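You operate a simulated robot arm through the tools that you are given. There is no shell and no other tool. Be economical: measure what you need, move in short steps, check, and stop when the job is done.

Carry out the task below with a simulated two-armed robot. There is one attempt and no reset: what you move stays moved.

## Task
Pick up the bottle marked "water" from the pipette bench with one hand, pass it to the other hand and put it on the bench beside the sealer. Set down upright: bottle.

It is judged by the outcome, as a careful person would: the job done as asked, and still so three seconds after it is handed in. It fails if anything else is knocked over, pushed out of place, dropped, spilled or broken.

## Robot
Two 7-joint arms with two-finger parallel grippers on one trunk, on a base that drives. Base frame: it is fixed to the floor where the robot stands at the start and does not move with it; the origin is under the middle of the robot, x ahead of it, y to its left, z up. Units: mm, rad, N and s.
The left shoulder is at the start at [69, 182, 1111], the right one opposite. With the tool pointing down near the work surface each hand reaches from about 280 to 740 mm from the robot's upright axis, wherever it stands, measured 20 degrees to its own side. Places, roughly: bench beside the sealer [500, -600, 800]. Payload 3.91 kg a hand.
The tool frame of a hand sits at the grasp point between the pads (the TCP): z along the fingers, y along the line on which they close. The tips reach 30 mm beyond it. The gripper opens to 110 mm. The fingers are 20 mm wide and 10 mm thick; the gripper's body (48 by 112 mm) begins 55 mm behind the TCP.
Orientation is that of the tool frame in the base frame, as a unit quaternion [w, x, y, z]. With the fingers straight down and closing along the base's y, the tool's x points along the base's -x, its y along +y and its z along -z.

## Interface
- The arms move only by the tool servo_tool. It takes "left_plan", "right_plan" or both (then of equal length, played together; a hand with none holds still); each is a list of rows, each an object (a shift or turn left out is 0, a gripper value left out holds the last) with "hand": the closure, from 0 (fully open) to 1 (shut); "slide": the shift along the tool's x, y, z in mm, a list of three; "turn": the turn, a rotation vector about the tool's x, y, z in rad, a list of three. In form: [{"hand": hand, "slide": [x, y, z], "turn": [ax, ay, az]}, ...]. A call has 1 to 10 rows; each row is the pose to reach, as a shift and turn from the pose commanded when the call began, along the tool's axes at that moment. A row lasts 0.2 s, in which the tool goes at most 50 mm and 0.15 rad; a call with a longer step from one row to the next is refused whole, and so is a gripper value outside its range. A pose out of reach is approached as far as the arm can. The call stops where the force on the tool passes 40 N (or 10 N more than at its start, if that is more) or the arm is blocked; 0.2 s more then pass. The fingers move at their own pace (about 72 mm/s each) and stop on an object; they squeeze with about 24 N. The grip force told is the motor's: it shows also when the fingers shut on nothing. Time passes only in rows, and 0.2 s behind the last, so rows that repeat a pose let the fingers close. The reply holds the time, the measured pose of the TCP, the force on the tool along the base axes, the opening and the grip force, in the units named above and with some noise, with the torque about the TCP (base axes, N m) and any sound that the robot's microphone picked up, and new pictures: "show" is both (left out), scene, wrist or none (wrist: the cameras of the hands that moved).
- Cameras (640 x 400 px; columns grow to the right, rows downward): "scene" is now at [206.8, -24.5, 1275.9]; the picture's right is [-0.16, -0.99, 0.00], its down [-0.72, 0.11, -0.69] and it looks along [0.68, -0.11, -0.72] (base axes); focal length 231 px, centre (320, 200). "left" rides on the left gripper at [72, -17, -103] in its tool frame; the picture's right is [0.23, 0.97, 0.00], its down [-0.76, 0.18, -0.62] and it looks along [-0.61, 0.14, 0.78] (tool axes); focal length 222 px, centre (320, 200). "right" rides on the right gripper at [73, 17, -103] in its tool frame; the picture's right is [-0.23, 0.97, 0.00], its down [-0.76, -0.18, -0.62] and it looks along [-0.61, -0.14, 0.78] (tool axes); focal length 222 px, centre (320, 200). There is no depth. A picture from a camera that has moved, and an enlarged one, comes with that camera's place and axes in the base frame and with its lens. The place of the scene camera against the robot may be out by one fixed shift of up to 18 mm in any direction.
- slide_trunk(by): slides the trunk up (or, below 0, down) by that many mm; the arms and the scene camera ride with it, the base frame stays. It gives what a move gives, with no picture.
- base_move(legs): drives the robot by 1 to 6 legs, each [ahead, left, turn to the left] in mm, mm and rad, along the robot's own axes; the way and the turn of a leg run together, so that a leg with both is an arc; at most 1500 mm and 3.142 rad a leg. The arms and the cameras ride along, it lands a little off, and it stops where it bumps. It gives what a move gives, and a new picture of the scene camera.
- aim_head(pan, tilt): turns the head with the scene camera to pan (to the left, within 1.396 rad either way) and tilt (down, from -0.506 to 1.204), counted from straight ahead of the robot. It gives what a move gives, and a new picture of the scene camera.
- enlarge(camera, box): a new picture of the part [left, top, right, bottom] of that camera's present view, enlarged. No time passes.
- job_done(): hands the job in; it is judged then, once.

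Go step by step. Nothing tells you exact positions but the pictures and the camera data: compare them with the known pose of the tool, close in by small moves and look again before you grip or let go. The budget is 120 turns and 260 pictures, counting those below and the enlarged ones. Unless the task says otherwise, let go and move clear before handing in, and close with one line.

The tools are called after ">>>" as a command line: name --argument value ..., lists and objects as JSON in quotes. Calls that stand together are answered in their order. servo_tool: Moves the arms, as the interface text tells. Its arguments: {"type":"object","properties":{"left_plan":{"type":"array"},"right_plan":{"type":"array"},"show":{"type":"string","enum":["both","scene","wrist","none"]}},"required":[]} The other tools are called the same way: slide_trunk (by) slides the trunk up or down; base_move (legs) drives the base; aim_head (pan, tilt) turns the head that bears the scene camera; enlarge (camera, box) takes an enlarged picture of a part of a camera's view; job_done () hands the job in.

At the start:

```text
clock: 0.0
left_ee_pos: [493.0, 244.2, 1047.3]
left_ee_rot: [0.0, 0.0, 1.0, 0.0]
left_wrist_force: [-0.1, -0.2, 0.3]
left_wrist_torque: [0.04, -0.01, 0.01]
left_finger_gap: 109.8
left_gripper_force: 0.0
right_ee_pos: [322.1, -172.2, 1130.6]
right_ee_rot: [-0.001, 0.001, 1.0, 0.0]
right_wrist_force: [0.2, 0.1, 0.0]
right_wrist_torque: [0.05, -0.01, -0.03]
right_finger_gap: 109.8
right_gripper_force: 0.1
trunk travel left (down, up): [-375.0, 139.0]
robot x, y, heading: [-3.2, 1.7, 0.001]
head pan, tilt: [-0.159, 0.81]
```

scene: 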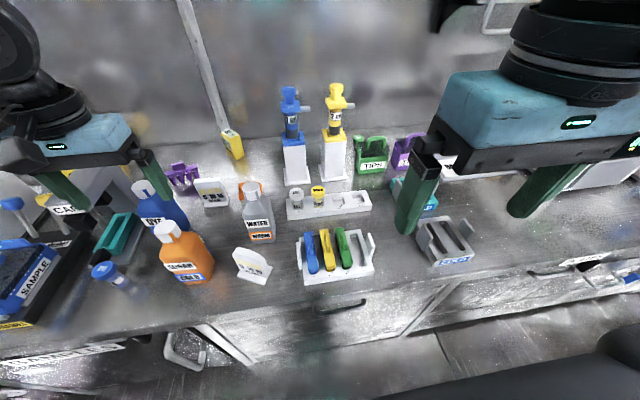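
right: 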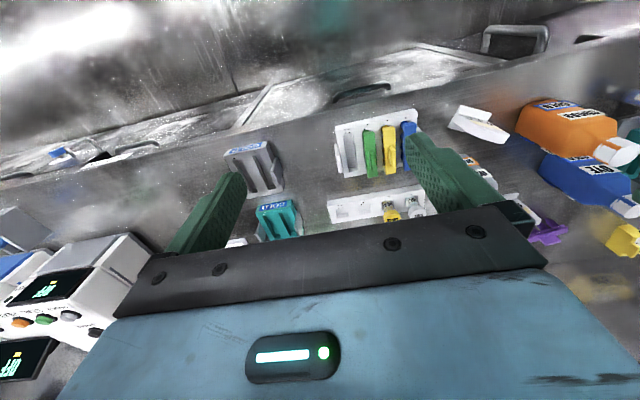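
left: 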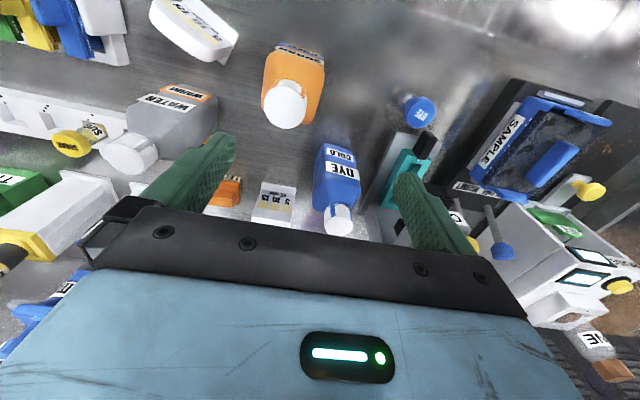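

I see a grey bottle labelled "WATER" left of centre, among other bottles. I'll enlarge it and look to the right for the sealer.

>>> enlarge --camera "scene" --box '[130, 140, 390, 302]'

>>> enlarge --camera "left" --box '[40, 40, 360, 240]'

>>> aim_head --pan -0.9 --tilt 0.75

```text
2.46 times, centred on (260, 221) of scene
camera zoom: at [206.8, -24.5, 1275.9], right [-0.16, -0.99, 0.0], down [-0.72, 0.11, -0.69], along [0.68, -0.11, -0.72], focal length 569 px, centre (468, 148)
```

zoom: 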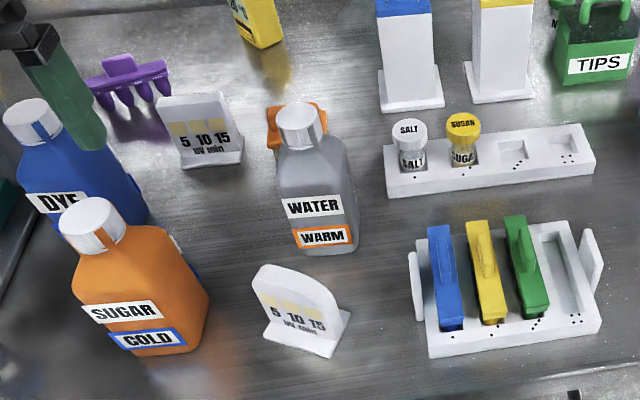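

```text
2.00 times, centred on (200, 140) of left
camera zoom: at [420.0, 226.2, 1150.1], right [-0.23, 0.97, 0.0], down [0.76, 0.18, 0.62], along [0.61, 0.14, -0.78], focal length 444 px, centre (560, 320)
```

zoom: 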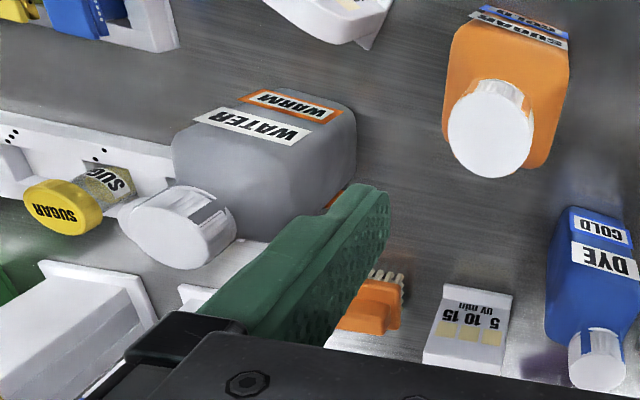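

```text
clock: 1.1
left_ee_pos: [494.5, 244.5, 1047.8]
left_ee_rot: [0.0, 0.0, 1.0, -0.001]
left_wrist_force: [1.0, 0.0, 0.4]
left_wrist_torque: [0.0, -0.01, -0.01]
left_finger_gap: 110.3
left_gripper_force: 0.0
right_ee_pos: [322.6, -172.9, 1131.6]
right_ee_rot: [0.0, 0.001, 1.0, 0.0]
right_wrist_force: [0.1, -0.1, 0.0]
right_wrist_torque: [0.02, 0.01, -0.02]
right_finger_gap: 110.1
right_gripper_force: 0.1
trunk travel left (down, up): [-375.0, 139.0]
robot x, y, heading: [4.2, 2.2, 0.003]
head pan, tilt: [-0.901, 0.75]
camera scene: at [179.2, -76.8, 1280.7], right [-0.78, -0.62, 0.0], down [-0.42, 0.53, -0.73], along [0.45, -0.57, -0.68], focal length 231 px, centre (320, 200)
```

scene: 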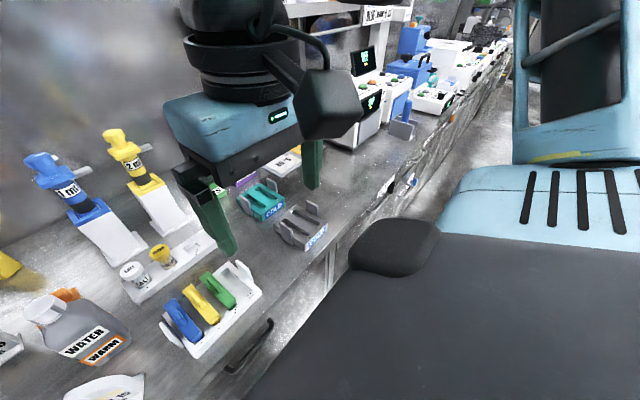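

The target spot [500,-600,800] projects to about (342,182), bare bench in front of white machines. I'll enlarge that region to find the sealer.

>>> enlarge --camera "scene" --box '[290, 40, 482, 160]'

>>> enlarge --camera "scene" --box '[220, 110, 460, 260]'

>>> enlarge --camera "right" --box '[0, 140, 320, 340]'

```text
3.33 times, centred on (386, 100) of scene
camera zoom: at [179.2, -76.8, 1280.7], right [-0.78, -0.62, 0.0], down [-0.42, 0.53, -0.73], along [0.45, -0.57, -0.68], focal length 770 px, centre (100, 533)
```

zoom: 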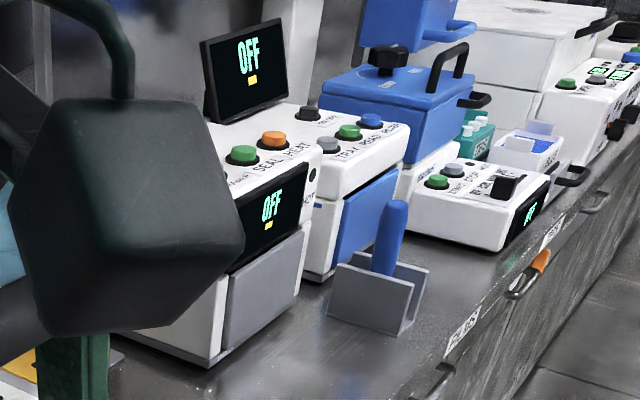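

```text
2.67 times, centred on (340, 185) of scene
camera zoom: at [179.2, -76.8, 1280.7], right [-0.78, -0.62, 0.0], down [-0.42, 0.53, -0.73], along [0.45, -0.57, -0.68], focal length 616 px, centre (267, 240)
```

zoom: 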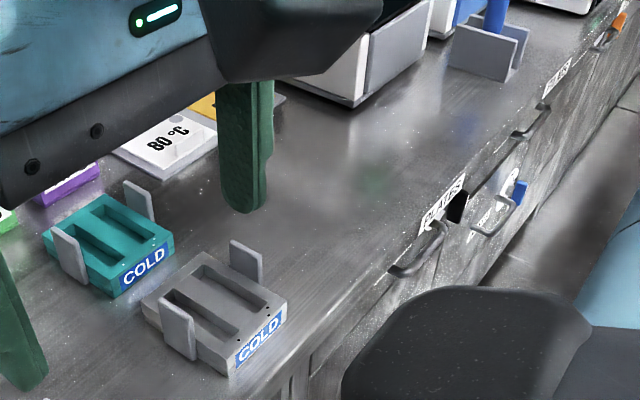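

```text
2.00 times, centred on (160, 240) of right
camera zoom: at [250.9, -155.6, 1234.9], right [0.23, 0.97, 0.0], down [0.76, -0.18, 0.62], along [0.61, -0.14, -0.78], focal length 444 px, centre (640, 120)
```

zoom: 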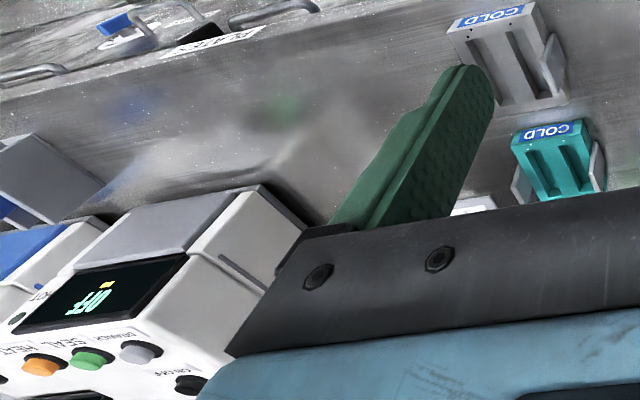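

The sealer is the white machine with SEAL/HEAT buttons. Its near corner is at about (577,-780), so bench around (500,-600) is clear. Triangulating, the water bottle's cap top is near (568,60,948). The left hand will take the cap from above, and first I'll hover over it.

>>> servo_tool --left_plan '[{"hand": 0, "slide": [-18, -45, 0]}, {"slide": [-36, -90, 0]}, {"slide": [-55, -137, 0]}, {"slide": [-74, -184, 0]}, {"slide": [-74, -184, 0]}]' --show "wrist"

>>> aim_head --pan 0.0 --tilt 0.75

```text
refused: row 3 steps farther than a row can; nothing moved
```

```text
clock: 2.3
left_ee_pos: [493.5, 243.1, 1046.6]
left_ee_rot: [-0.001, -0.001, 1.0, -0.001]
left_wrist_force: [0.6, -0.5, 0.5]
left_wrist_torque: [-0.02, -0.02, -0.03]
left_finger_gap: 110.3
left_gripper_force: 0.1
right_ee_pos: [322.9, -171.9, 1131.5]
right_ee_rot: [0.0, 0.001, 1.0, 0.0]
right_wrist_force: [0.2, -0.6, 0.4]
right_wrist_torque: [-0.01, 0.02, 0.01]
right_finger_gap: 110.0
right_gripper_force: 0.2
trunk travel left (down, up): [-375.0, 139.0]
robot x, y, heading: [-4.2, -3.1, -0.005]
head pan, tilt: [0.0, 0.75]
camera scene: at [210.5, -12.0, 1280.7], right [0.0, -1.0, 0.0], down [-0.68, 0.0, -0.73], along [0.73, 0.0, -0.68], focal length 231 px, centre (320, 200)
```

scene: 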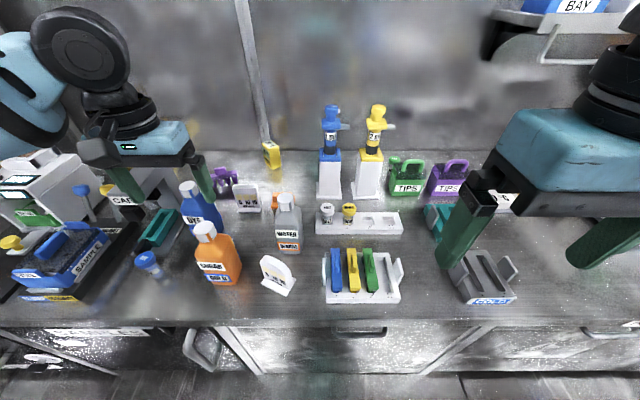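

The view is clear, and the plan was refused only because one step was too long. I'll repeat it with shorter steps.

>>> servo_tool --left_plan '[{"hand": 0, "slide": [-15, -37, 0]}, {"slide": [-30, -74, 0]}, {"slide": [-45, -111, 0]}, {"slide": [-60, -148, 0]}, {"slide": [-74, -184, 0]}, {"slide": [-74, -184, 0]}]' --show "both"

```text
clock: 3.7
left_ee_pos: [567.3, 62.8, 1048.5]
left_ee_rot: [0.0, 0.0, 1.0, -0.001]
left_wrist_force: [0.1, -0.1, -0.9]
left_wrist_torque: [-0.06, 0.01, 0.02]
left_finger_gap: 110.1
left_gripper_force: 0.0
right_ee_pos: [322.6, -172.3, 1131.7]
right_ee_rot: [0.0, 0.0, 1.0, 0.0]
right_wrist_force: [0.6, -0.3, -0.1]
right_wrist_torque: [0.0, 0.04, 0.01]
right_finger_gap: 109.9
right_gripper_force: 0.1
trunk travel left (down, up): [-375.0, 139.0]
robot x, y, heading: [-2.9, -0.1, 0.0]
head pan, tilt: [0.0, 0.75]
camera scene: at [210.4, -11.1, 1280.8], right [0.0, -1.0, 0.0], down [-0.68, 0.0, -0.73], along [0.73, 0.0, -0.68], focal length 231 px, centre (320, 200)
camera left: at [494.3, 44.5, 1150.6], right [-0.23, 0.97, 0.0], down [0.76, 0.18, 0.62], along [0.61, 0.14, -0.78], focal length 222 px, centre (320, 200)
```

scene: 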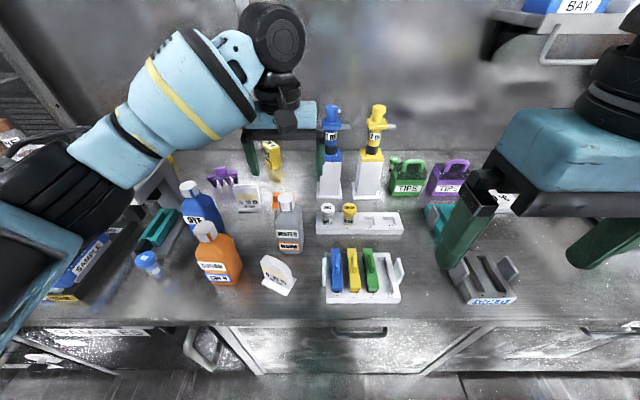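
left: 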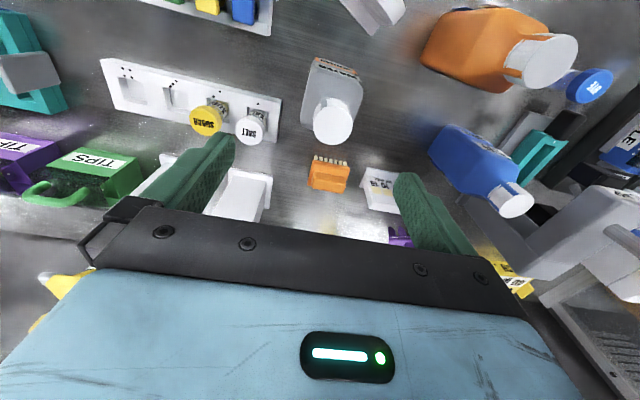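

From two wrist views the cap top is at about (558,70,955). I'll align above it and descend a little, then look again.

>>> servo_tool --left_plan '[{"hand": 0, "slide": [9, 7, 20]}, {"slide": [9, 7, 40]}, {"slide": [9, 7, 40]}]' --show "wrist"

>>> enlarge --camera "left" --box '[200, 20, 456, 180]'

>>> enlarge --camera "scene" --box '[220, 120, 380, 270]'

```text
clock: 4.5
left_ee_pos: [558.4, 68.9, 1007.5]
left_ee_rot: [0.0, 0.0, 1.0, -0.001]
left_wrist_force: [0.3, 0.1, 0.2]
left_wrist_torque: [0.0, -0.01, 0.0]
left_finger_gap: 110.0
left_gripper_force: 0.0
right_ee_pos: [321.7, -172.8, 1132.1]
right_ee_rot: [0.0, 0.002, 1.0, -0.001]
right_wrist_force: [0.3, -0.1, -0.7]
right_wrist_torque: [-0.02, 0.0, 0.03]
right_finger_gap: 109.9
right_gripper_force: 0.1
trunk travel left (down, up): [-375.0, 139.0]
robot x, y, heading: [2.0, -1.0, -0.001]
head pan, tilt: [0.0, 0.75]
camera left: at [484.7, 51.2, 1109.7], right [-0.23, 0.97, 0.0], down [0.76, 0.18, 0.62], along [0.61, 0.14, -0.78], focal length 222 px, centre (320, 200)
```

left: 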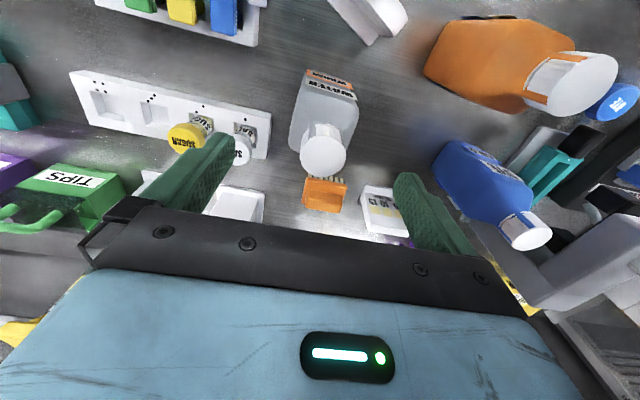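

```text
2.50 times, centred on (328, 100) of left
camera zoom: at [484.7, 51.2, 1109.7], right [-0.23, 0.97, 0.0], down [0.76, 0.18, 0.62], along [0.61, 0.14, -0.78], focal length 555 px, centre (300, 450)
```

zoom: 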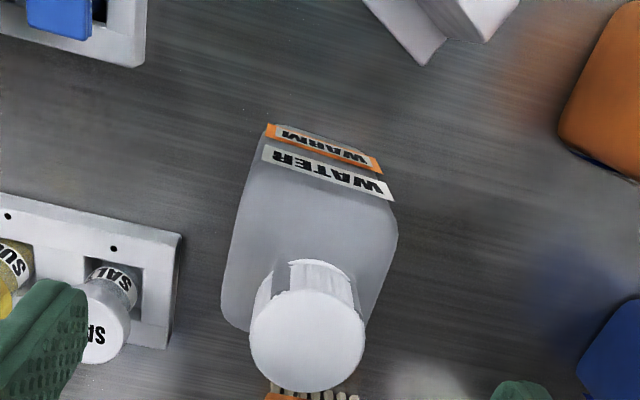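

```text
2.67 times, centred on (300, 195) of scene
camera zoom: at [210.3, -11.9, 1280.8], right [0.0, -1.0, 0.0], down [-0.68, 0.0, -0.73], along [0.73, 0.0, -0.68], focal length 616 px, centre (373, 213)
```

zoom: 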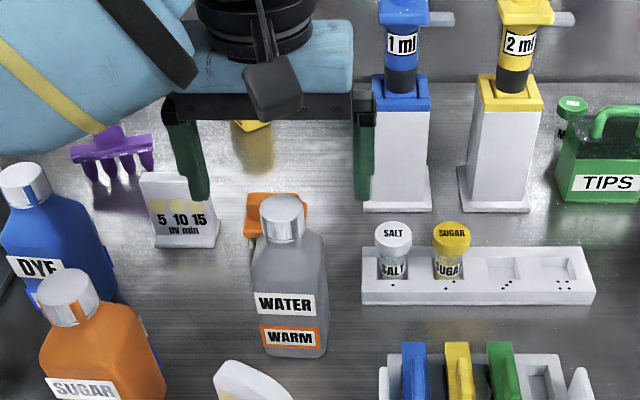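

The cap centre is confirmed at about (560,70,955), with a diameter of about 36 mm. I'll descend so the fingertips straddle the full cap height, then close.

>>> servo_tool --left_plan '[{"hand": 0, "slide": [-2, 1, 25]}, {"slide": [-2, 1, 49]}, {"slide": [-2, 1, 49]}]' --show "both"

>>> enlarge --camera "scene" --box '[220, 120, 380, 270]'

```text
clock: 5.3
left_ee_pos: [560.0, 67.1, 959.1]
left_ee_rot: [0.0, 0.0, 1.0, -0.001]
left_wrist_force: [-0.1, 0.0, 0.1]
left_wrist_torque: [-0.02, 0.01, 0.02]
left_finger_gap: 110.1
left_gripper_force: 0.1
right_ee_pos: [322.1, -172.5, 1131.2]
right_ee_rot: [0.0, 0.0, 1.0, 0.0]
right_wrist_force: [-0.2, -0.8, -0.5]
right_wrist_torque: [0.02, 0.02, 0.0]
right_finger_gap: 110.0
right_gripper_force: 0.1
trunk travel left (down, up): [-375.0, 139.0]
robot x, y, heading: [1.5, -2.1, 0.003]
head pan, tilt: [0.0, 0.75]
camera scene: at [210.4, -12.0, 1280.8], right [0.0, -1.0, 0.0], down [-0.68, 0.0, -0.73], along [0.73, 0.0, -0.68], focal length 231 px, centre (320, 200)
camera left: at [486.0, 49.5, 1061.1], right [-0.23, 0.97, 0.0], down [0.76, 0.18, 0.62], along [0.61, 0.14, -0.78], focal length 222 px, centre (320, 200)
```

scene: 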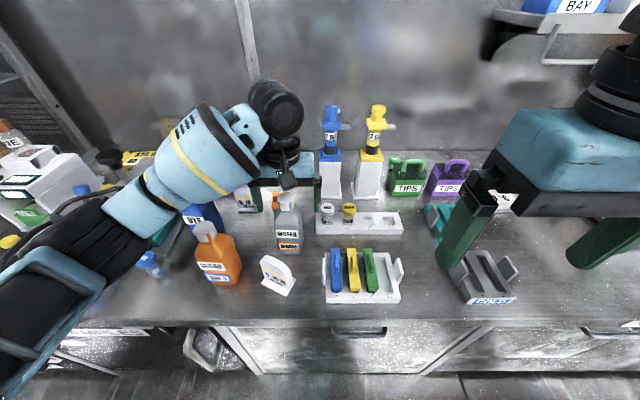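
left: 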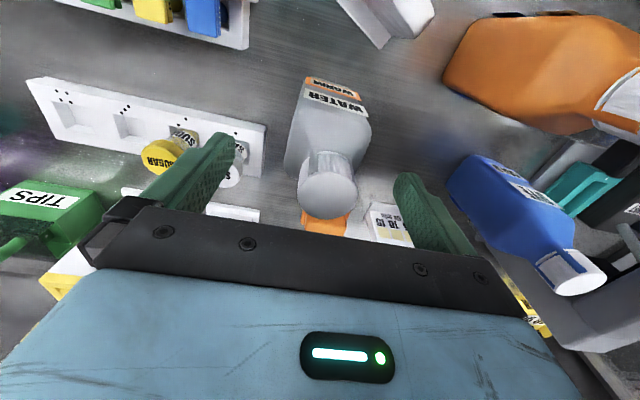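

```text
2.67 times, centred on (300, 195) of scene
camera zoom: at [210.4, -12.0, 1280.8], right [0.0, -1.0, 0.0], down [-0.68, 0.0, -0.73], along [0.73, 0.0, -0.68], focal length 616 px, centre (373, 213)
```

zoom: 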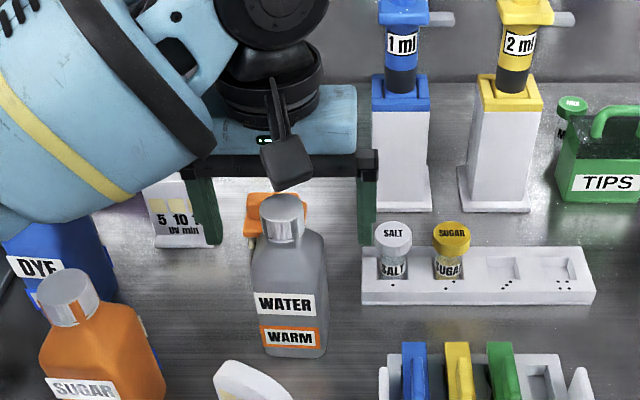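

The cap sits between the fingers, about 2–4 mm off the tool centre. I'll nudge over and close.

>>> servo_tool --left_plan '[{"hand": 0, "slide": [-3, 4, 1]}, {"hand": 1, "slide": [-3, 4, 1]}, {"hand": 1, "slide": [-3, 4, 1]}, {"hand": 1, "slide": [-3, 4, 1]}, {"hand": 1, "slide": [-3, 4, 1]}, {"hand": 1, "slide": [-3, 4, 1]}]' --show "both"

```text
clock: 6.7
left_ee_pos: [563.7, 71.4, 958.8]
left_ee_rot: [0.001, 0.0, 1.0, -0.001]
left_wrist_force: [2.3, 0.4, 15.6]
left_wrist_torque: [0.29, -0.05, -0.1]
left_finger_gap: 33.6
left_gripper_force: 24.0
right_ee_pos: [321.6, -172.5, 1131.7]
right_ee_rot: [0.001, 0.001, 1.0, -0.001]
right_wrist_force: [0.1, 0.3, -0.3]
right_wrist_torque: [0.0, -0.01, 0.0]
right_finger_gap: 109.9
right_gripper_force: 0.0
trunk travel left (down, up): [-375.0, 139.0]
robot x, y, heading: [0.9, 1.3, 0.003]
head pan, tilt: [0.0, 0.75]
camera scene: at [209.6, -12.0, 1281.0], right [0.0, -1.0, 0.0], down [-0.68, 0.0, -0.73], along [0.73, 0.0, -0.68], focal length 231 px, centre (320, 200)
camera left: at [489.9, 53.9, 1061.9], right [-0.23, 0.97, 0.0], down [0.76, 0.18, 0.63], along [0.61, 0.14, -0.78], focal length 222 px, centre (320, 200)
```

scene: 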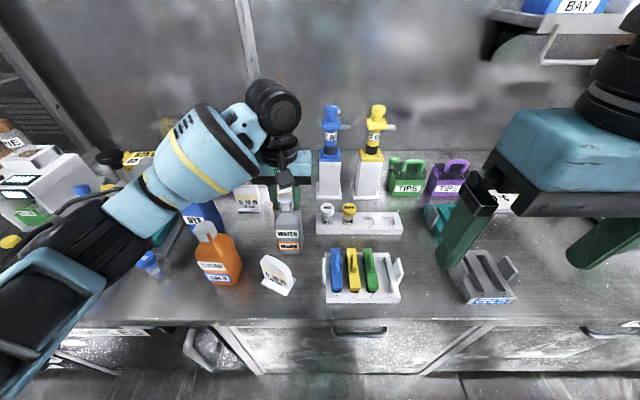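
left: 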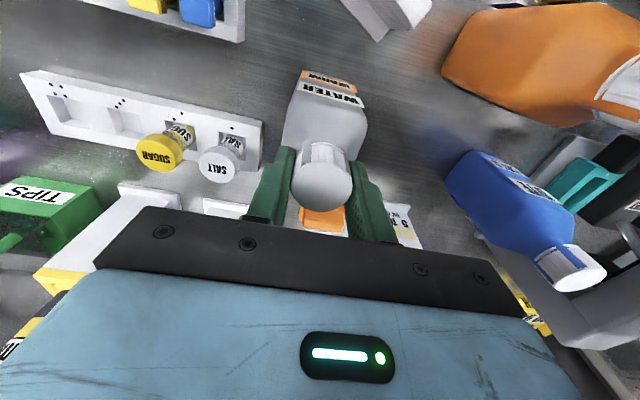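

The hand has gripped at a gap of 33.6 mm, with slight upward pressure from the shoulders. I'll lift a little and check.

>>> servo_tool --left_plan '[{"hand": 1, "slide": [0, 0, -10]}, {"hand": 1, "slide": [0, 0, -30]}, {"hand": 1, "slide": [0, 0, -60]}, {"hand": 1, "slide": [0, 0, -60]}]' --show "both"

>>> enlarge --camera "scene" --box '[220, 120, 380, 270]'

```text
clock: 7.7
left_ee_pos: [564.1, 71.3, 1014.5]
left_ee_rot: [-0.001, 0.001, 1.0, 0.001]
left_wrist_force: [-0.9, -0.1, -2.8]
left_wrist_torque: [-0.02, 0.0, -0.01]
left_finger_gap: 33.3
left_gripper_force: 24.4
right_ee_pos: [322.8, -173.9, 1130.6]
right_ee_rot: [0.0, 0.001, 1.0, 0.0]
right_wrist_force: [1.0, -1.0, -0.2]
right_wrist_torque: [-0.04, -0.02, 0.01]
right_finger_gap: 110.1
right_gripper_force: 0.1
trunk travel left (down, up): [-375.0, 139.0]
robot x, y, heading: [2.1, -2.9, 0.001]
head pan, tilt: [0.0, 0.75]
camera scene: at [211.0, -11.8, 1280.6], right [0.0, -1.0, 0.0], down [-0.68, 0.0, -0.73], along [0.73, 0.0, -0.68], focal length 231 px, centre (320, 200)
camera left: at [490.9, 54.1, 1118.0], right [-0.23, 0.97, 0.0], down [0.76, 0.18, 0.62], along [0.61, 0.14, -0.78], focal length 222 px, centre (320, 200)
```

scene: 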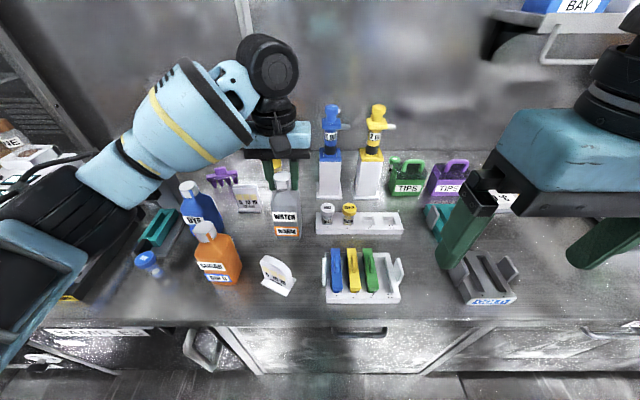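
left: 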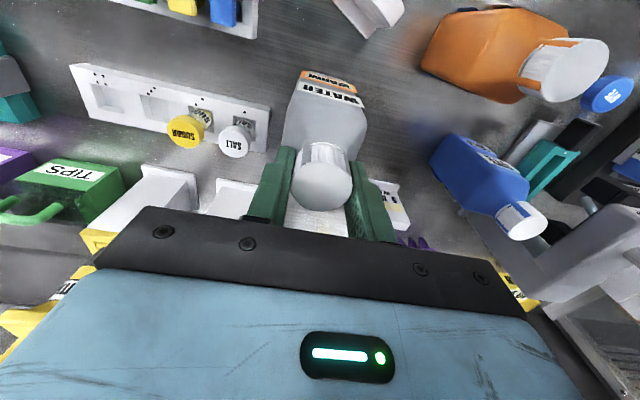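

```text
2.67 times, centred on (300, 195) of scene
camera zoom: at [211.0, -11.8, 1280.6], right [0.0, -1.0, 0.0], down [-0.68, 0.0, -0.73], along [0.73, 0.0, -0.68], focal length 616 px, centre (373, 213)
```

zoom: 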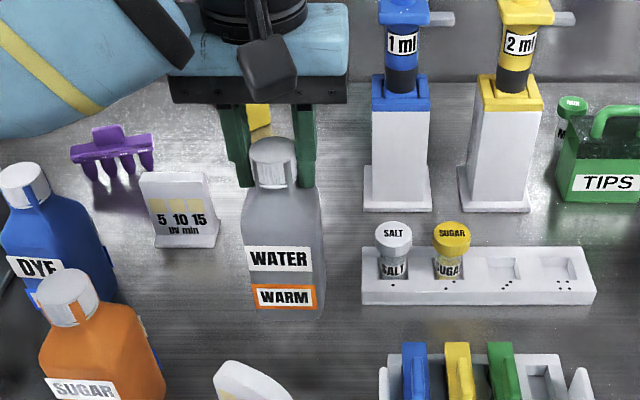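

The bottle is lifted and firmly held (about 0.3 kg, aligned with the base axes). I'll carry it up to a handover place near (540,-20) while the right hand pitches forward about 60° for a side grip on the body.

>>> servo_tool --left_plan '[{"hand": 1, "slide": [0, 0, -30]}, {"hand": 1, "slide": [0, 0, -60]}, {"hand": 1, "slide": [0, 0, -86]}, {"hand": 1, "slide": [6, -23, -86]}, {"hand": 1, "slide": [12, -46, -86]}, {"hand": 1, "slide": [18, -70, -86]}, {"hand": 1, "slide": [24, -91, -86]}, {"hand": 1, "slide": [24, -91, -86]}]' --right_plan '[{"hand": 0, "slide": [-11, 3, 6], "turn": [0, -0.148, 0]}, {"slide": [-22, 6, 12], "turn": [0, -0.296, 0]}, {"slide": [-33, 9, 18], "turn": [0, -0.444, 0]}, {"slide": [-44, 12, 24], "turn": [0, -0.592, 0]}, {"slide": [-55, 15, 30], "turn": [0, -0.74, 0]}, {"slide": [-66, 18, 36], "turn": [0, -0.888, 0]}, {"slide": [-78, 22, 41], "turn": [0, -1.036, 0]}, {"slide": [-78, 22, 41], "turn": [0, -1.047, 0]}]' --show "both"

```text
clock: 9.5
left_ee_pos: [540.7, -17.7, 1102.4]
left_ee_rot: [0.0, 0.0, 1.0, -0.001]
left_wrist_force: [-0.4, 0.1, -3.5]
left_wrist_torque: [-0.01, -0.01, -0.03]
left_finger_gap: 33.3
left_gripper_force: 24.0
right_ee_pos: [437.6, -127.2, 1107.2]
right_ee_rot: [0.501, 0.001, 0.866, 0.0]
right_wrist_force: [0.2, 0.4, 0.0]
right_wrist_torque: [-0.01, 0.0, 0.03]
right_finger_gap: 110.0
right_gripper_force: 0.2
right hand out of reach, approached as far as the arm can: row 5, 6, 7, 8
trunk travel left (down, up): [-375.0, 139.0]
robot x, y, heading: [-0.4, -6.1, -0.006]
head pan, tilt: [0.0, 0.75]
camera scene: at [210.4, -11.4, 1280.8], right [0.0, -1.0, 0.0], down [-0.68, 0.0, -0.73], along [0.73, 0.0, -0.68], focal length 231 px, centre (320, 200)
camera right: at [313.3, -109.6, 1097.2], right [0.12, 0.97, 0.2], down [-0.16, -0.18, 0.97], along [0.98, -0.14, 0.14], focal length 222 px, centre (320, 200)
camera left: at [466.1, -35.5, 1205.5], right [-0.23, 0.97, 0.0], down [0.76, 0.18, 0.62], along [0.61, 0.14, -0.78], focal length 222 px, centre (320, 200)
```

scene: 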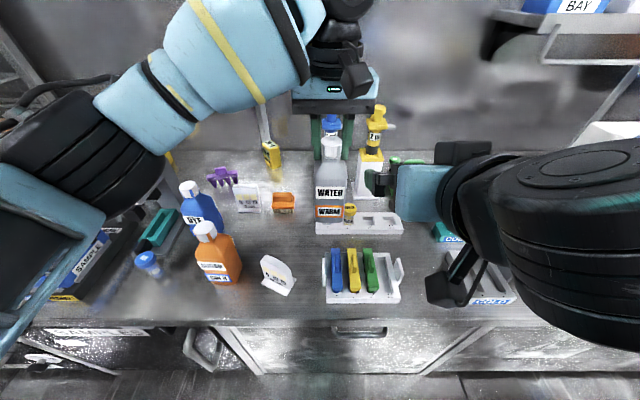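
right: 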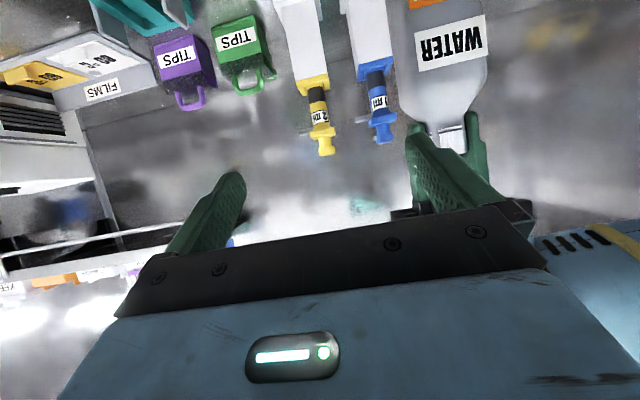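
left: 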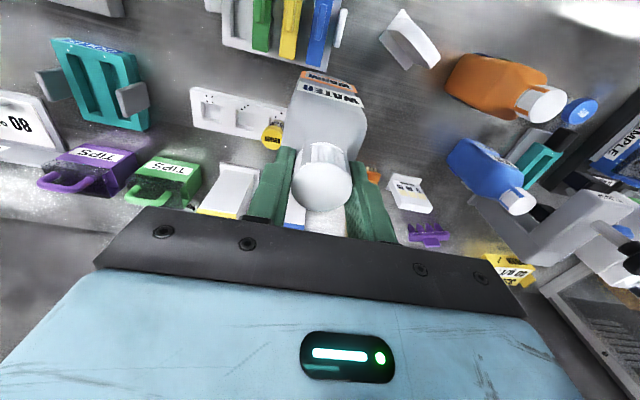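

The bottle is at (540,-18), and its body spans roughly z 958–1040. The right hand came out at (438,-127,1107) with the correct tilt. I'll lower it and shift it sideways in line with the bottle.

>>> servo_tool --right_plan '[{"hand": 0, "slide": [20, 0, 13]}, {"slide": [40, 0, 26]}, {"slide": [40, 35, 26]}, {"slide": [40, 70, 26]}, {"slide": [40, 109, 26]}, {"slide": [40, 109, 26]}]' --show "both"

```text
clock: 10.9
left_ee_pos: [539.1, -17.3, 1103.1]
left_ee_rot: [0.0, 0.0, 1.0, 0.0]
left_wrist_force: [0.4, -0.1, -2.9]
left_wrist_torque: [0.01, -0.01, 0.02]
left_finger_gap: 33.4
left_gripper_force: 24.1
right_ee_pos: [447.6, -114.6, 1062.0]
right_ee_rot: [0.501, 0.001, 0.866, 0.0]
right_wrist_force: [0.8, 0.3, 0.4]
right_wrist_torque: [-0.01, -0.01, 0.01]
right_finger_gap: 109.8
right_gripper_force: 0.1
right hand out of reach, approached as far as the arm can: row 1, 2, 3, 4, 5, 6
trunk travel left (down, up): [-375.0, 139.0]
robot x, y, heading: [2.1, 0.3, -0.003]
head pan, tilt: [0.0, 0.75]
camera scene: at [210.6, -11.9, 1280.7], right [0.0, -1.0, 0.0], down [-0.68, 0.0, -0.73], along [0.73, 0.0, -0.68], focal length 231 px, centre (320, 200)
camera right: at [322.2, -97.9, 1052.1], right [0.12, 0.97, 0.2], down [-0.16, -0.18, 0.97], along [0.98, -0.14, 0.13], focal length 222 px, centre (320, 200)
```

scene: 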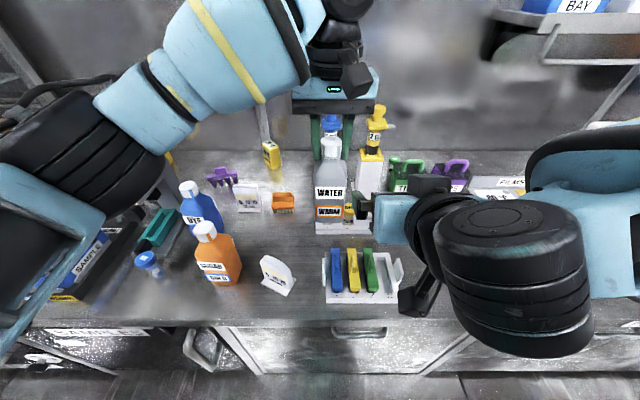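
right: 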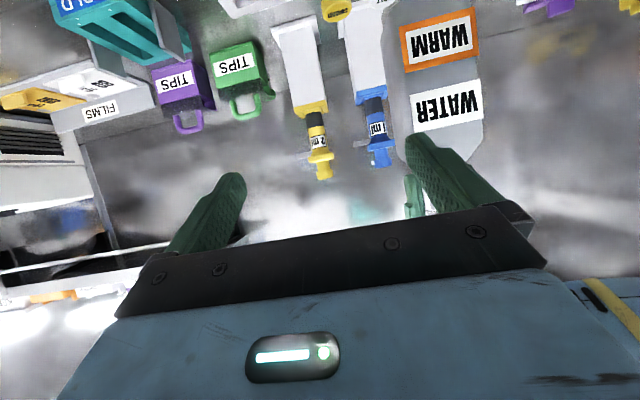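

The right arm can't fold that close in toward the middle. So I'll bring the bottle over to it instead, at about (562,-115), in front of the open right fingers.

>>> servo_tool --left_plan '[{"hand": 1, "slide": [-6, -25, 0]}, {"hand": 1, "slide": [-12, -50, 0]}, {"hand": 1, "slide": [-18, -75, 0]}, {"hand": 1, "slide": [-23, -97, 0]}, {"hand": 1, "slide": [-23, -97, 0]}]' --show "scene"

>>> servo_tool --right_plan '[{"hand": 0, "slide": [0, 0, 0]}]' --show "wrist"

```text
clock: 12.1
left_ee_pos: [614.1, -24.3, 1088.1]
left_ee_rot: [-0.024, -0.083, 0.996, -0.017]
left_wrist_force: [-0.3, 0.0, -2.4]
left_wrist_torque: [0.03, -0.05, 0.0]
left_finger_gap: 33.0
left_gripper_force: 23.8
left hand out of reach, approached as far as the arm can: row 4, 5
right_ee_pos: [446.7, -114.6, 1061.9]
right_ee_rot: [0.5, 0.0, 0.866, 0.001]
right_wrist_force: [0.4, 0.4, -0.3]
right_wrist_torque: [0.0, -0.02, 0.02]
right_finger_gap: 109.9
right_gripper_force: 0.0
trunk travel left (down, up): [-375.0, 139.0]
robot x, y, heading: [-0.1, -0.8, 0.001]
head pan, tilt: [0.0, 0.75]
stopped in row 5 (left hand): the arm was blocked; the commanded pose is now the measured one
camera scene: at [210.5, -11.5, 1280.8], right [0.0, -1.0, 0.0], down [-0.68, 0.0, -0.73], along [0.73, 0.0, -0.68], focal length 231 px, centre (320, 200)
```

scene: 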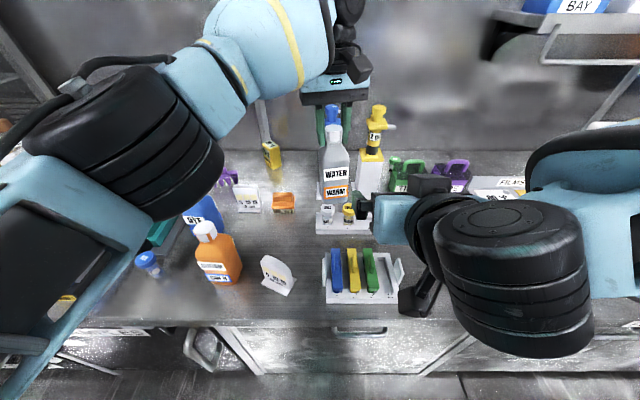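

```text
clock: 12.5
left_ee_pos: [614.2, -24.3, 1088.5]
left_ee_rot: [-0.023, -0.082, 0.996, -0.016]
left_wrist_force: [-0.2, 0.2, -2.9]
left_wrist_torque: [0.03, -0.04, -0.01]
left_finger_gap: 33.1
left_gripper_force: 23.4
right_ee_pos: [447.6, -114.8, 1063.3]
right_ee_rot: [0.5, 0.001, 0.866, 0.0]
right_wrist_force: [0.0, -0.3, -0.9]
right_wrist_torque: [0.04, 0.02, 0.01]
right_finger_gap: 109.9
right_gripper_force: 0.0
trunk travel left (down, up): [-375.0, 139.0]
robot x, y, heading: [4.0, -0.6, 0.001]
head pan, tilt: [0.0, 0.75]
camera right: at [322.4, -97.6, 1052.2], right [0.12, 0.97, 0.2], down [-0.16, -0.18, 0.97], along [0.98, -0.14, 0.13], focal length 222 px, centre (320, 200)
```

right: 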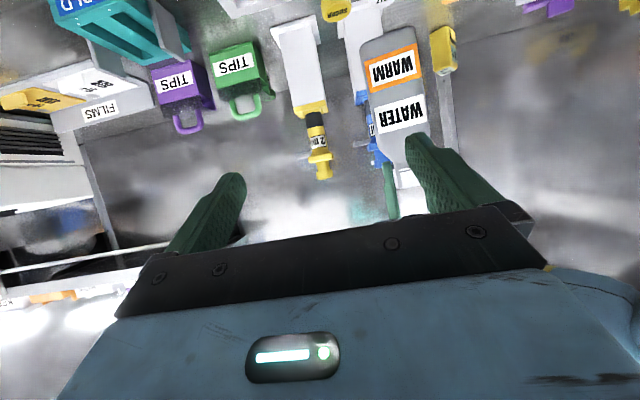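

The left arm can't go further right: it bulged forward and was blocked, but the bottle is still held. I'll return it to (540,-10), upright, and have the right hand come from the right side, fingers pointing toward +y. First the left returns.

>>> servo_tool --left_plan '[{"hand": 1, "slide": [18, 6, -2], "turn": [-0.008, -0.011, 0.04]}, {"hand": 1, "slide": [36, 13, -5], "turn": [-0.016, -0.023, 0.082]}, {"hand": 1, "slide": [54, 19, -7], "turn": [-0.024, -0.035, 0.123]}, {"hand": 1, "slide": [71, 26, -9], "turn": [-0.032, -0.046, 0.164]}, {"hand": 1, "slide": [71, 26, -9], "turn": [-0.032, -0.046, 0.164]}]' --show "scene"

```text
clock: 13.7
left_ee_pos: [540.1, -12.5, 1102.0]
left_ee_rot: [0.0, 0.001, 1.0, -0.001]
left_wrist_force: [0.2, 1.0, -3.3]
left_wrist_torque: [-0.01, -0.01, 0.05]
left_finger_gap: 33.4
left_gripper_force: 24.2
right_ee_pos: [448.3, -116.6, 1062.4]
right_ee_rot: [0.5, 0.001, 0.866, 0.0]
right_wrist_force: [1.2, 0.6, -0.1]
right_wrist_torque: [0.02, -0.02, 0.01]
right_finger_gap: 110.3
right_gripper_force: 0.1
trunk travel left (down, up): [-375.0, 139.0]
robot x, y, heading: [-0.6, 3.7, 0.002]
head pan, tilt: [0.0, 0.75]
camera scene: at [211.2, -11.9, 1280.6], right [0.0, -1.0, 0.0], down [-0.68, 0.0, -0.73], along [0.73, 0.0, -0.68], focal length 231 px, centre (320, 200)
```

scene: 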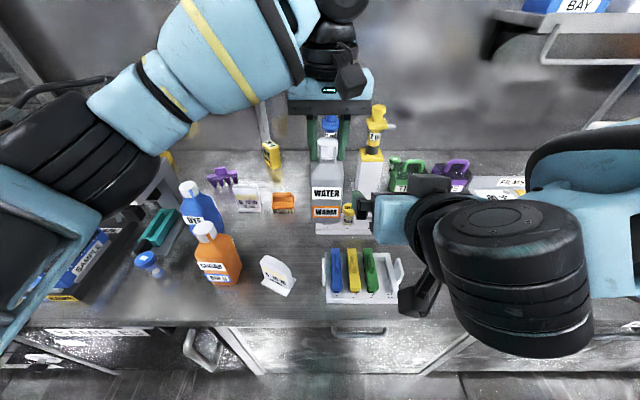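

The bottle is back at (540,-12), upright. Next the right hand moves away to the side and yaws its fingers to point left.

>>> servo_tool --right_plan '[{"hand": 0, "slide": [0, -30, 0], "turn": [0, 0, 0]}, {"slide": [-9, -60, 15], "turn": [-0.128, 0, -0.074]}, {"slide": [-18, -75, 30], "turn": [-0.256, 0, -0.148]}, {"slide": [-26, -75, 45], "turn": [-0.384, 0, -0.222]}, {"slide": [-26, -75, 45], "turn": [-0.512, 0, -0.296]}, {"slide": [-26, -75, 45], "turn": [-0.64, 0, -0.37]}, {"slide": [-26, -75, 45], "turn": [-0.768, 0, -0.444]}, {"slide": [-26, -75, 45], "turn": [-0.896, 0, -0.518]}, {"slide": [-26, -75, 45], "turn": [-1.024, 0, -0.592]}, {"slide": [-26, -75, 45], "turn": [-1.15, 0, -0.664]}]' --show "both"

```text
clock: 15.9
left_ee_pos: [540.7, -10.6, 1100.9]
left_ee_rot: [0.0, 0.001, 1.0, -0.001]
left_wrist_force: [-0.2, -0.5, -3.4]
left_wrist_torque: [0.01, 0.03, 0.0]
left_finger_gap: 33.0
left_gripper_force: 23.5
right_ee_pos: [500.0, -189.4, 1062.8]
right_ee_rot: [0.393, -0.534, 0.682, 0.309]
right_wrist_force: [0.4, 0.5, 0.5]
right_wrist_torque: [-0.02, 0.02, 0.05]
right_finger_gap: 110.1
right_gripper_force: 0.0
right hand out of reach, approached as far as the arm can: row 1, 2
trunk travel left (down, up): [-375.0, 139.0]
robot x, y, heading: [-1.3, -2.7, 0.0]
head pan, tilt: [0.0, 0.75]
camera scene: at [211.6, -11.4, 1280.6], right [0.0, -1.0, 0.0], down [-0.68, 0.0, -0.73], along [0.73, 0.0, -0.68], focal length 231 px, centre (320, 200)
camera right: at [454.1, -307.2, 1052.4], right [-0.92, 0.34, 0.2], down [0.14, -0.2, 0.97], along [0.37, 0.92, 0.13], focal length 222 px, centre (320, 200)
```

scene: 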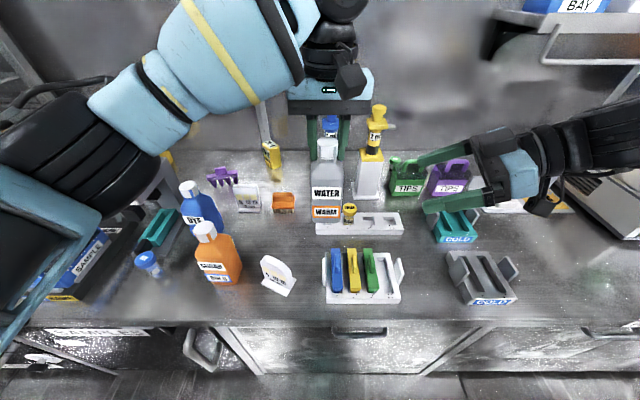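
right: 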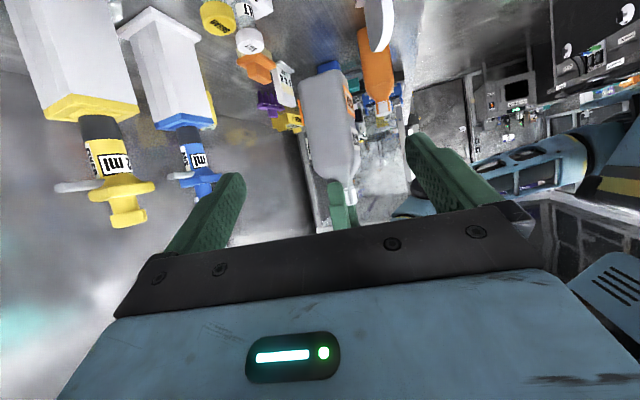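

The right hand yaws fine. I'll finish the yaw to 90° and line up at about (540,-125,1062).

>>> servo_tool --right_plan '[{"hand": 0, "slide": [0, 0, 0], "turn": [-0.105, 0, -0.061]}, {"slide": [-18, -12, 31], "turn": [-0.21, 0, -0.1215]}, {"slide": [-36, -23, 62], "turn": [-0.21, 0, -0.1215]}, {"slide": [-36, -23, 62], "turn": [-0.21, 0, -0.1215]}]' --show "both"

>>> enlarge --camera "scene" --box '[260, 100, 500, 250]'

```text
clock: 16.9
left_ee_pos: [539.9, -12.5, 1100.8]
left_ee_rot: [0.0, 0.0, 1.0, -0.001]
left_wrist_force: [-0.1, 0.2, -3.2]
left_wrist_torque: [0.03, -0.01, -0.01]
left_finger_gap: 33.2
left_gripper_force: 24.0
right_ee_pos: [538.5, -126.5, 1062.2]
right_ee_rot: [0.354, -0.612, 0.612, 0.354]
right_wrist_force: [1.0, 0.9, 0.3]
right_wrist_torque: [-0.02, 0.0, 0.0]
right_finger_gap: 110.1
right_gripper_force: 0.1
trunk travel left (down, up): [-375.0, 139.0]
robot x, y, heading: [-1.2, -2.9, -0.006]
head pan, tilt: [0.0, 0.75]
camera scene: at [210.8, -11.9, 1280.7], right [0.0, -1.0, 0.0], down [-0.68, 0.0, -0.73], along [0.73, 0.0, -0.68], focal length 231 px, centre (320, 200)
camera right: at [522.7, -250.6, 1052.0], right [-0.97, 0.12, 0.2], down [0.18, -0.16, 0.97], along [0.14, 0.98, 0.14], focal length 222 px, centre (320, 200)
```

scene: 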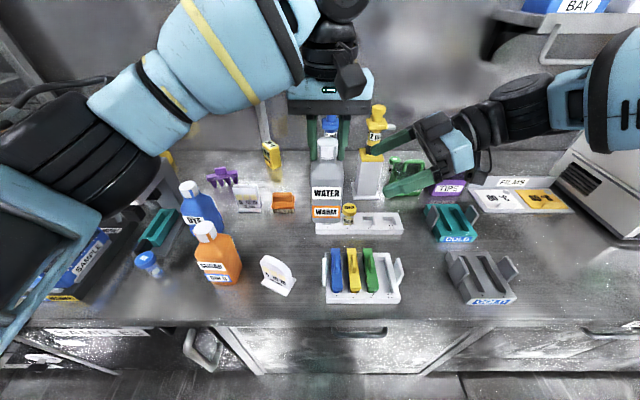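
right: 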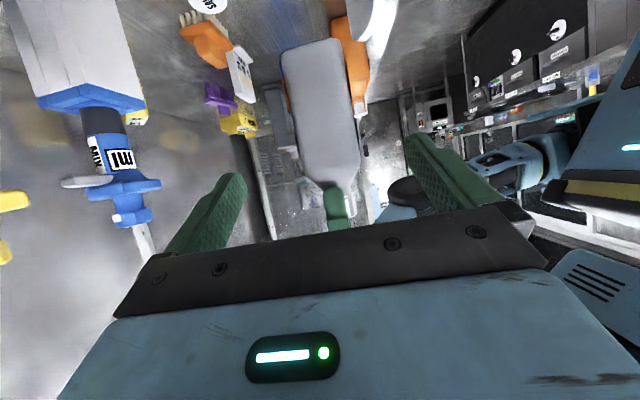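

```text
2.67 times, centred on (380, 175) of scene
camera zoom: at [210.8, -11.9, 1280.7], right [0.0, -1.0, 0.0], down [-0.68, 0.0, -0.73], along [0.73, 0.0, -0.68], focal length 616 px, centre (160, 267)
```

zoom: 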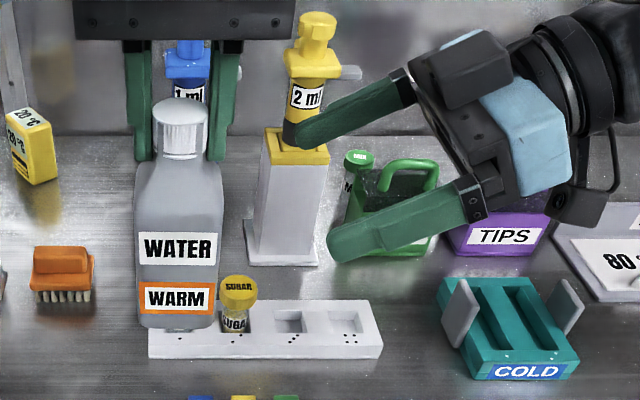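

The alignment looks good: the bottle centre is at x≈536, between the open fingers. I'll advance along the approach axis in two stages.

>>> servo_tool --right_plan '[{"hand": 0, "slide": [-2, 2, 30]}, {"slide": [-3, 2, 60]}, {"slide": [-4, 2, 85]}, {"slide": [-4, 2, 85]}]' --show "both"

>>> enlarge --camera "scene" --box '[260, 100, 500, 250]'

```text
clock: 17.9
left_ee_pos: [540.3, -11.8, 1101.9]
left_ee_rot: [0.001, 0.0, 1.0, -0.001]
left_wrist_force: [0.3, -0.1, -2.3]
left_wrist_torque: [0.02, -0.01, 0.01]
left_finger_gap: 33.3
left_gripper_force: 24.2
right_ee_pos: [522.6, -66.9, 1021.2]
right_ee_rot: [0.357, -0.61, 0.613, 0.353]
right_wrist_force: [0.0, -0.2, -0.2]
right_wrist_torque: [0.0, 0.03, 0.02]
right_finger_gap: 110.0
right_gripper_force: 0.1
right hand out of reach, approached as far as the arm can: row 2, 3, 4
trunk travel left (down, up): [-375.0, 139.0]
robot x, y, heading: [-2.0, -2.0, 0.001]
head pan, tilt: [0.0, 0.75]
camera scene: at [211.1, -11.7, 1280.7], right [0.0, -1.0, 0.0], down [-0.68, 0.0, -0.73], along [0.73, 0.0, -0.68], focal length 231 px, centre (320, 200)
camera right: at [505.4, -192.5, 1010.9], right [-0.97, 0.12, 0.2], down [0.18, -0.17, 0.97], along [0.15, 0.98, 0.14], focal length 222 px, centre (320, 200)
```

scene: 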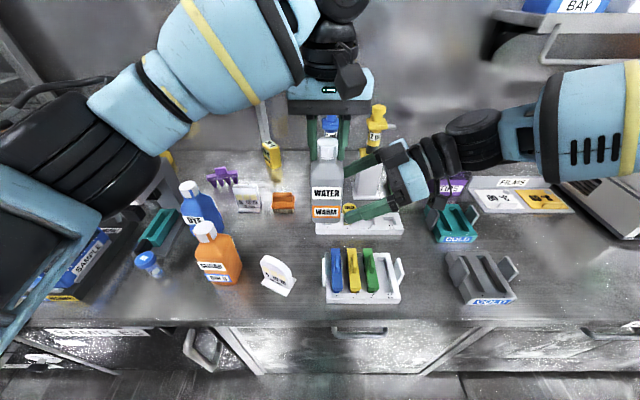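
right: 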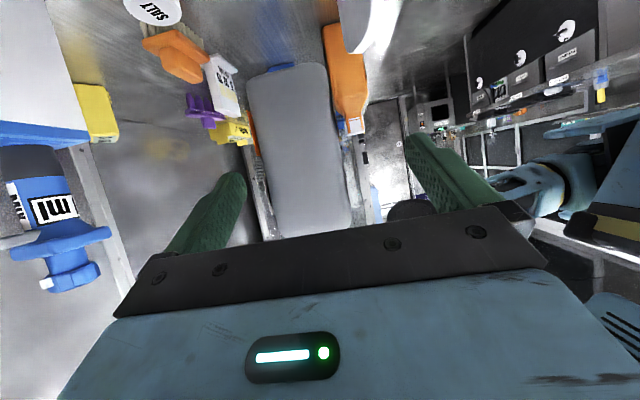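

```text
2.67 times, centred on (380, 175) of scene
camera zoom: at [211.1, -11.7, 1280.7], right [0.0, -1.0, 0.0], down [-0.68, 0.0, -0.73], along [0.73, 0.0, -0.68], focal length 616 px, centre (160, 267)
```

zoom: 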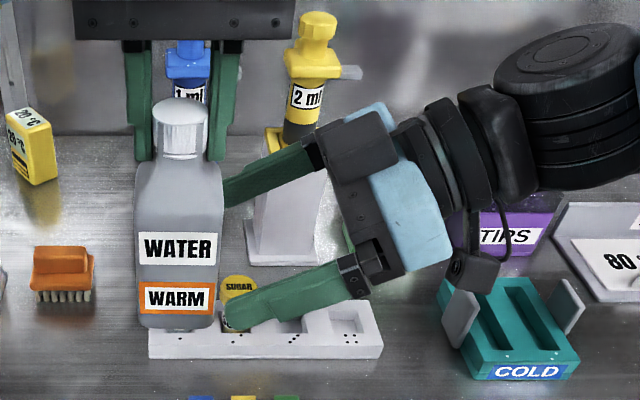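

The right arm reached its limit at (523,-67,1021), with the bottle nearly between its fingers. The left arm will bring the bottle the remaining 43 mm.

>>> servo_tool --left_plan '[{"hand": 1, "slide": [17, 0, -13]}, {"hand": 1, "slide": [17, -15, -13]}, {"hand": 1, "slide": [17, -30, -13]}, {"hand": 1, "slide": [17, -43, -13]}, {"hand": 1, "slide": [17, -43, -13]}]' --show "both"

>>> enlarge --camera "scene" --box '[260, 100, 500, 250]'

>>> enlarge --camera "right" --box '[120, 20, 520, 270]'

```text
clock: 19.1
left_ee_pos: [522.5, -55.1, 1112.9]
left_ee_rot: [0.0, 0.0, 1.0, 0.0]
left_wrist_force: [-0.2, -1.1, -2.5]
left_wrist_torque: [-0.01, -0.01, -0.03]
left_finger_gap: 33.1
left_gripper_force: 23.8
right_ee_pos: [521.7, -67.4, 1022.8]
right_ee_rot: [0.357, -0.61, 0.612, 0.354]
right_wrist_force: [0.1, -0.5, 0.4]
right_wrist_torque: [0.0, 0.05, -0.02]
right_finger_gap: 110.1
right_gripper_force: 0.1
trunk travel left (down, up): [-375.0, 139.0]
robot x, y, heading: [5.8, -0.9, -0.005]
head pan, tilt: [0.0, 0.75]
camera scene: at [211.1, -11.4, 1280.7], right [0.0, -1.0, 0.0], down [-0.68, 0.0, -0.73], along [0.73, 0.0, -0.68], focal length 231 px, centre (320, 200)
camera left: at [449.3, -72.9, 1216.0], right [-0.23, 0.97, 0.0], down [0.76, 0.18, 0.62], along [0.61, 0.14, -0.78], focal length 222 px, centre (320, 200)
```

scene: 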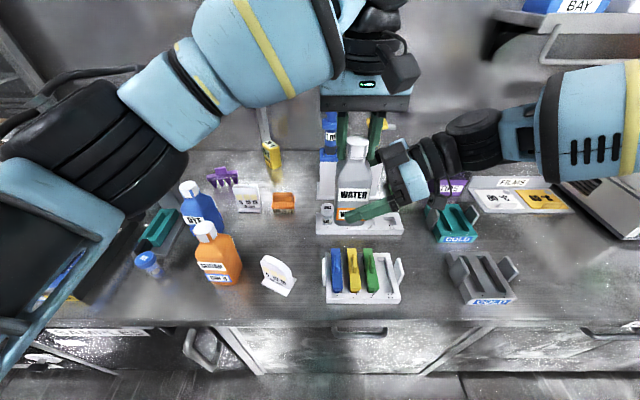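
left: 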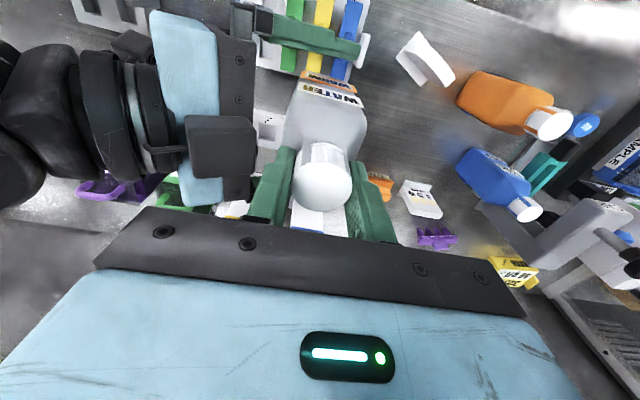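

```text
2.67 times, centred on (380, 175) of scene
camera zoom: at [211.1, -11.4, 1280.7], right [0.0, -1.0, 0.0], down [-0.68, 0.0, -0.73], along [0.73, 0.0, -0.68], focal length 616 px, centre (160, 267)
```

zoom: 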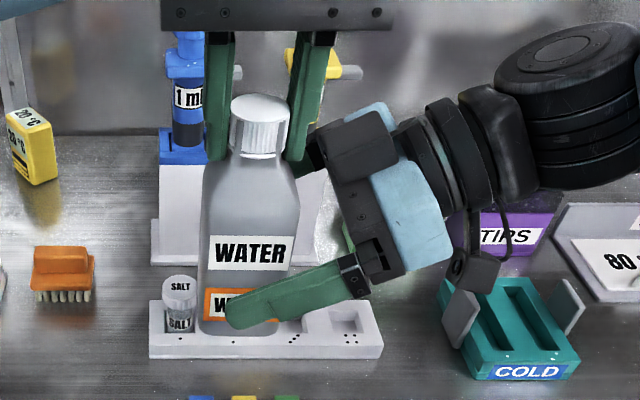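

```text
1.60 times, centred on (320, 145) of right
camera zoom: at [505.4, -192.5, 1011.1], right [-0.97, 0.12, 0.2], down [0.18, -0.16, 0.97], along [0.15, 0.98, 0.14], focal length 355 px, centre (320, 288)
```

zoom: 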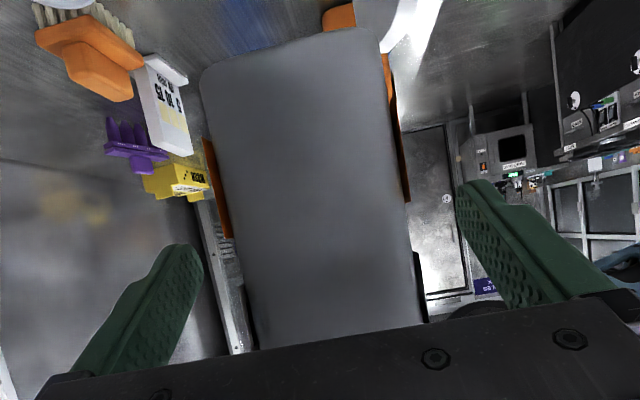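

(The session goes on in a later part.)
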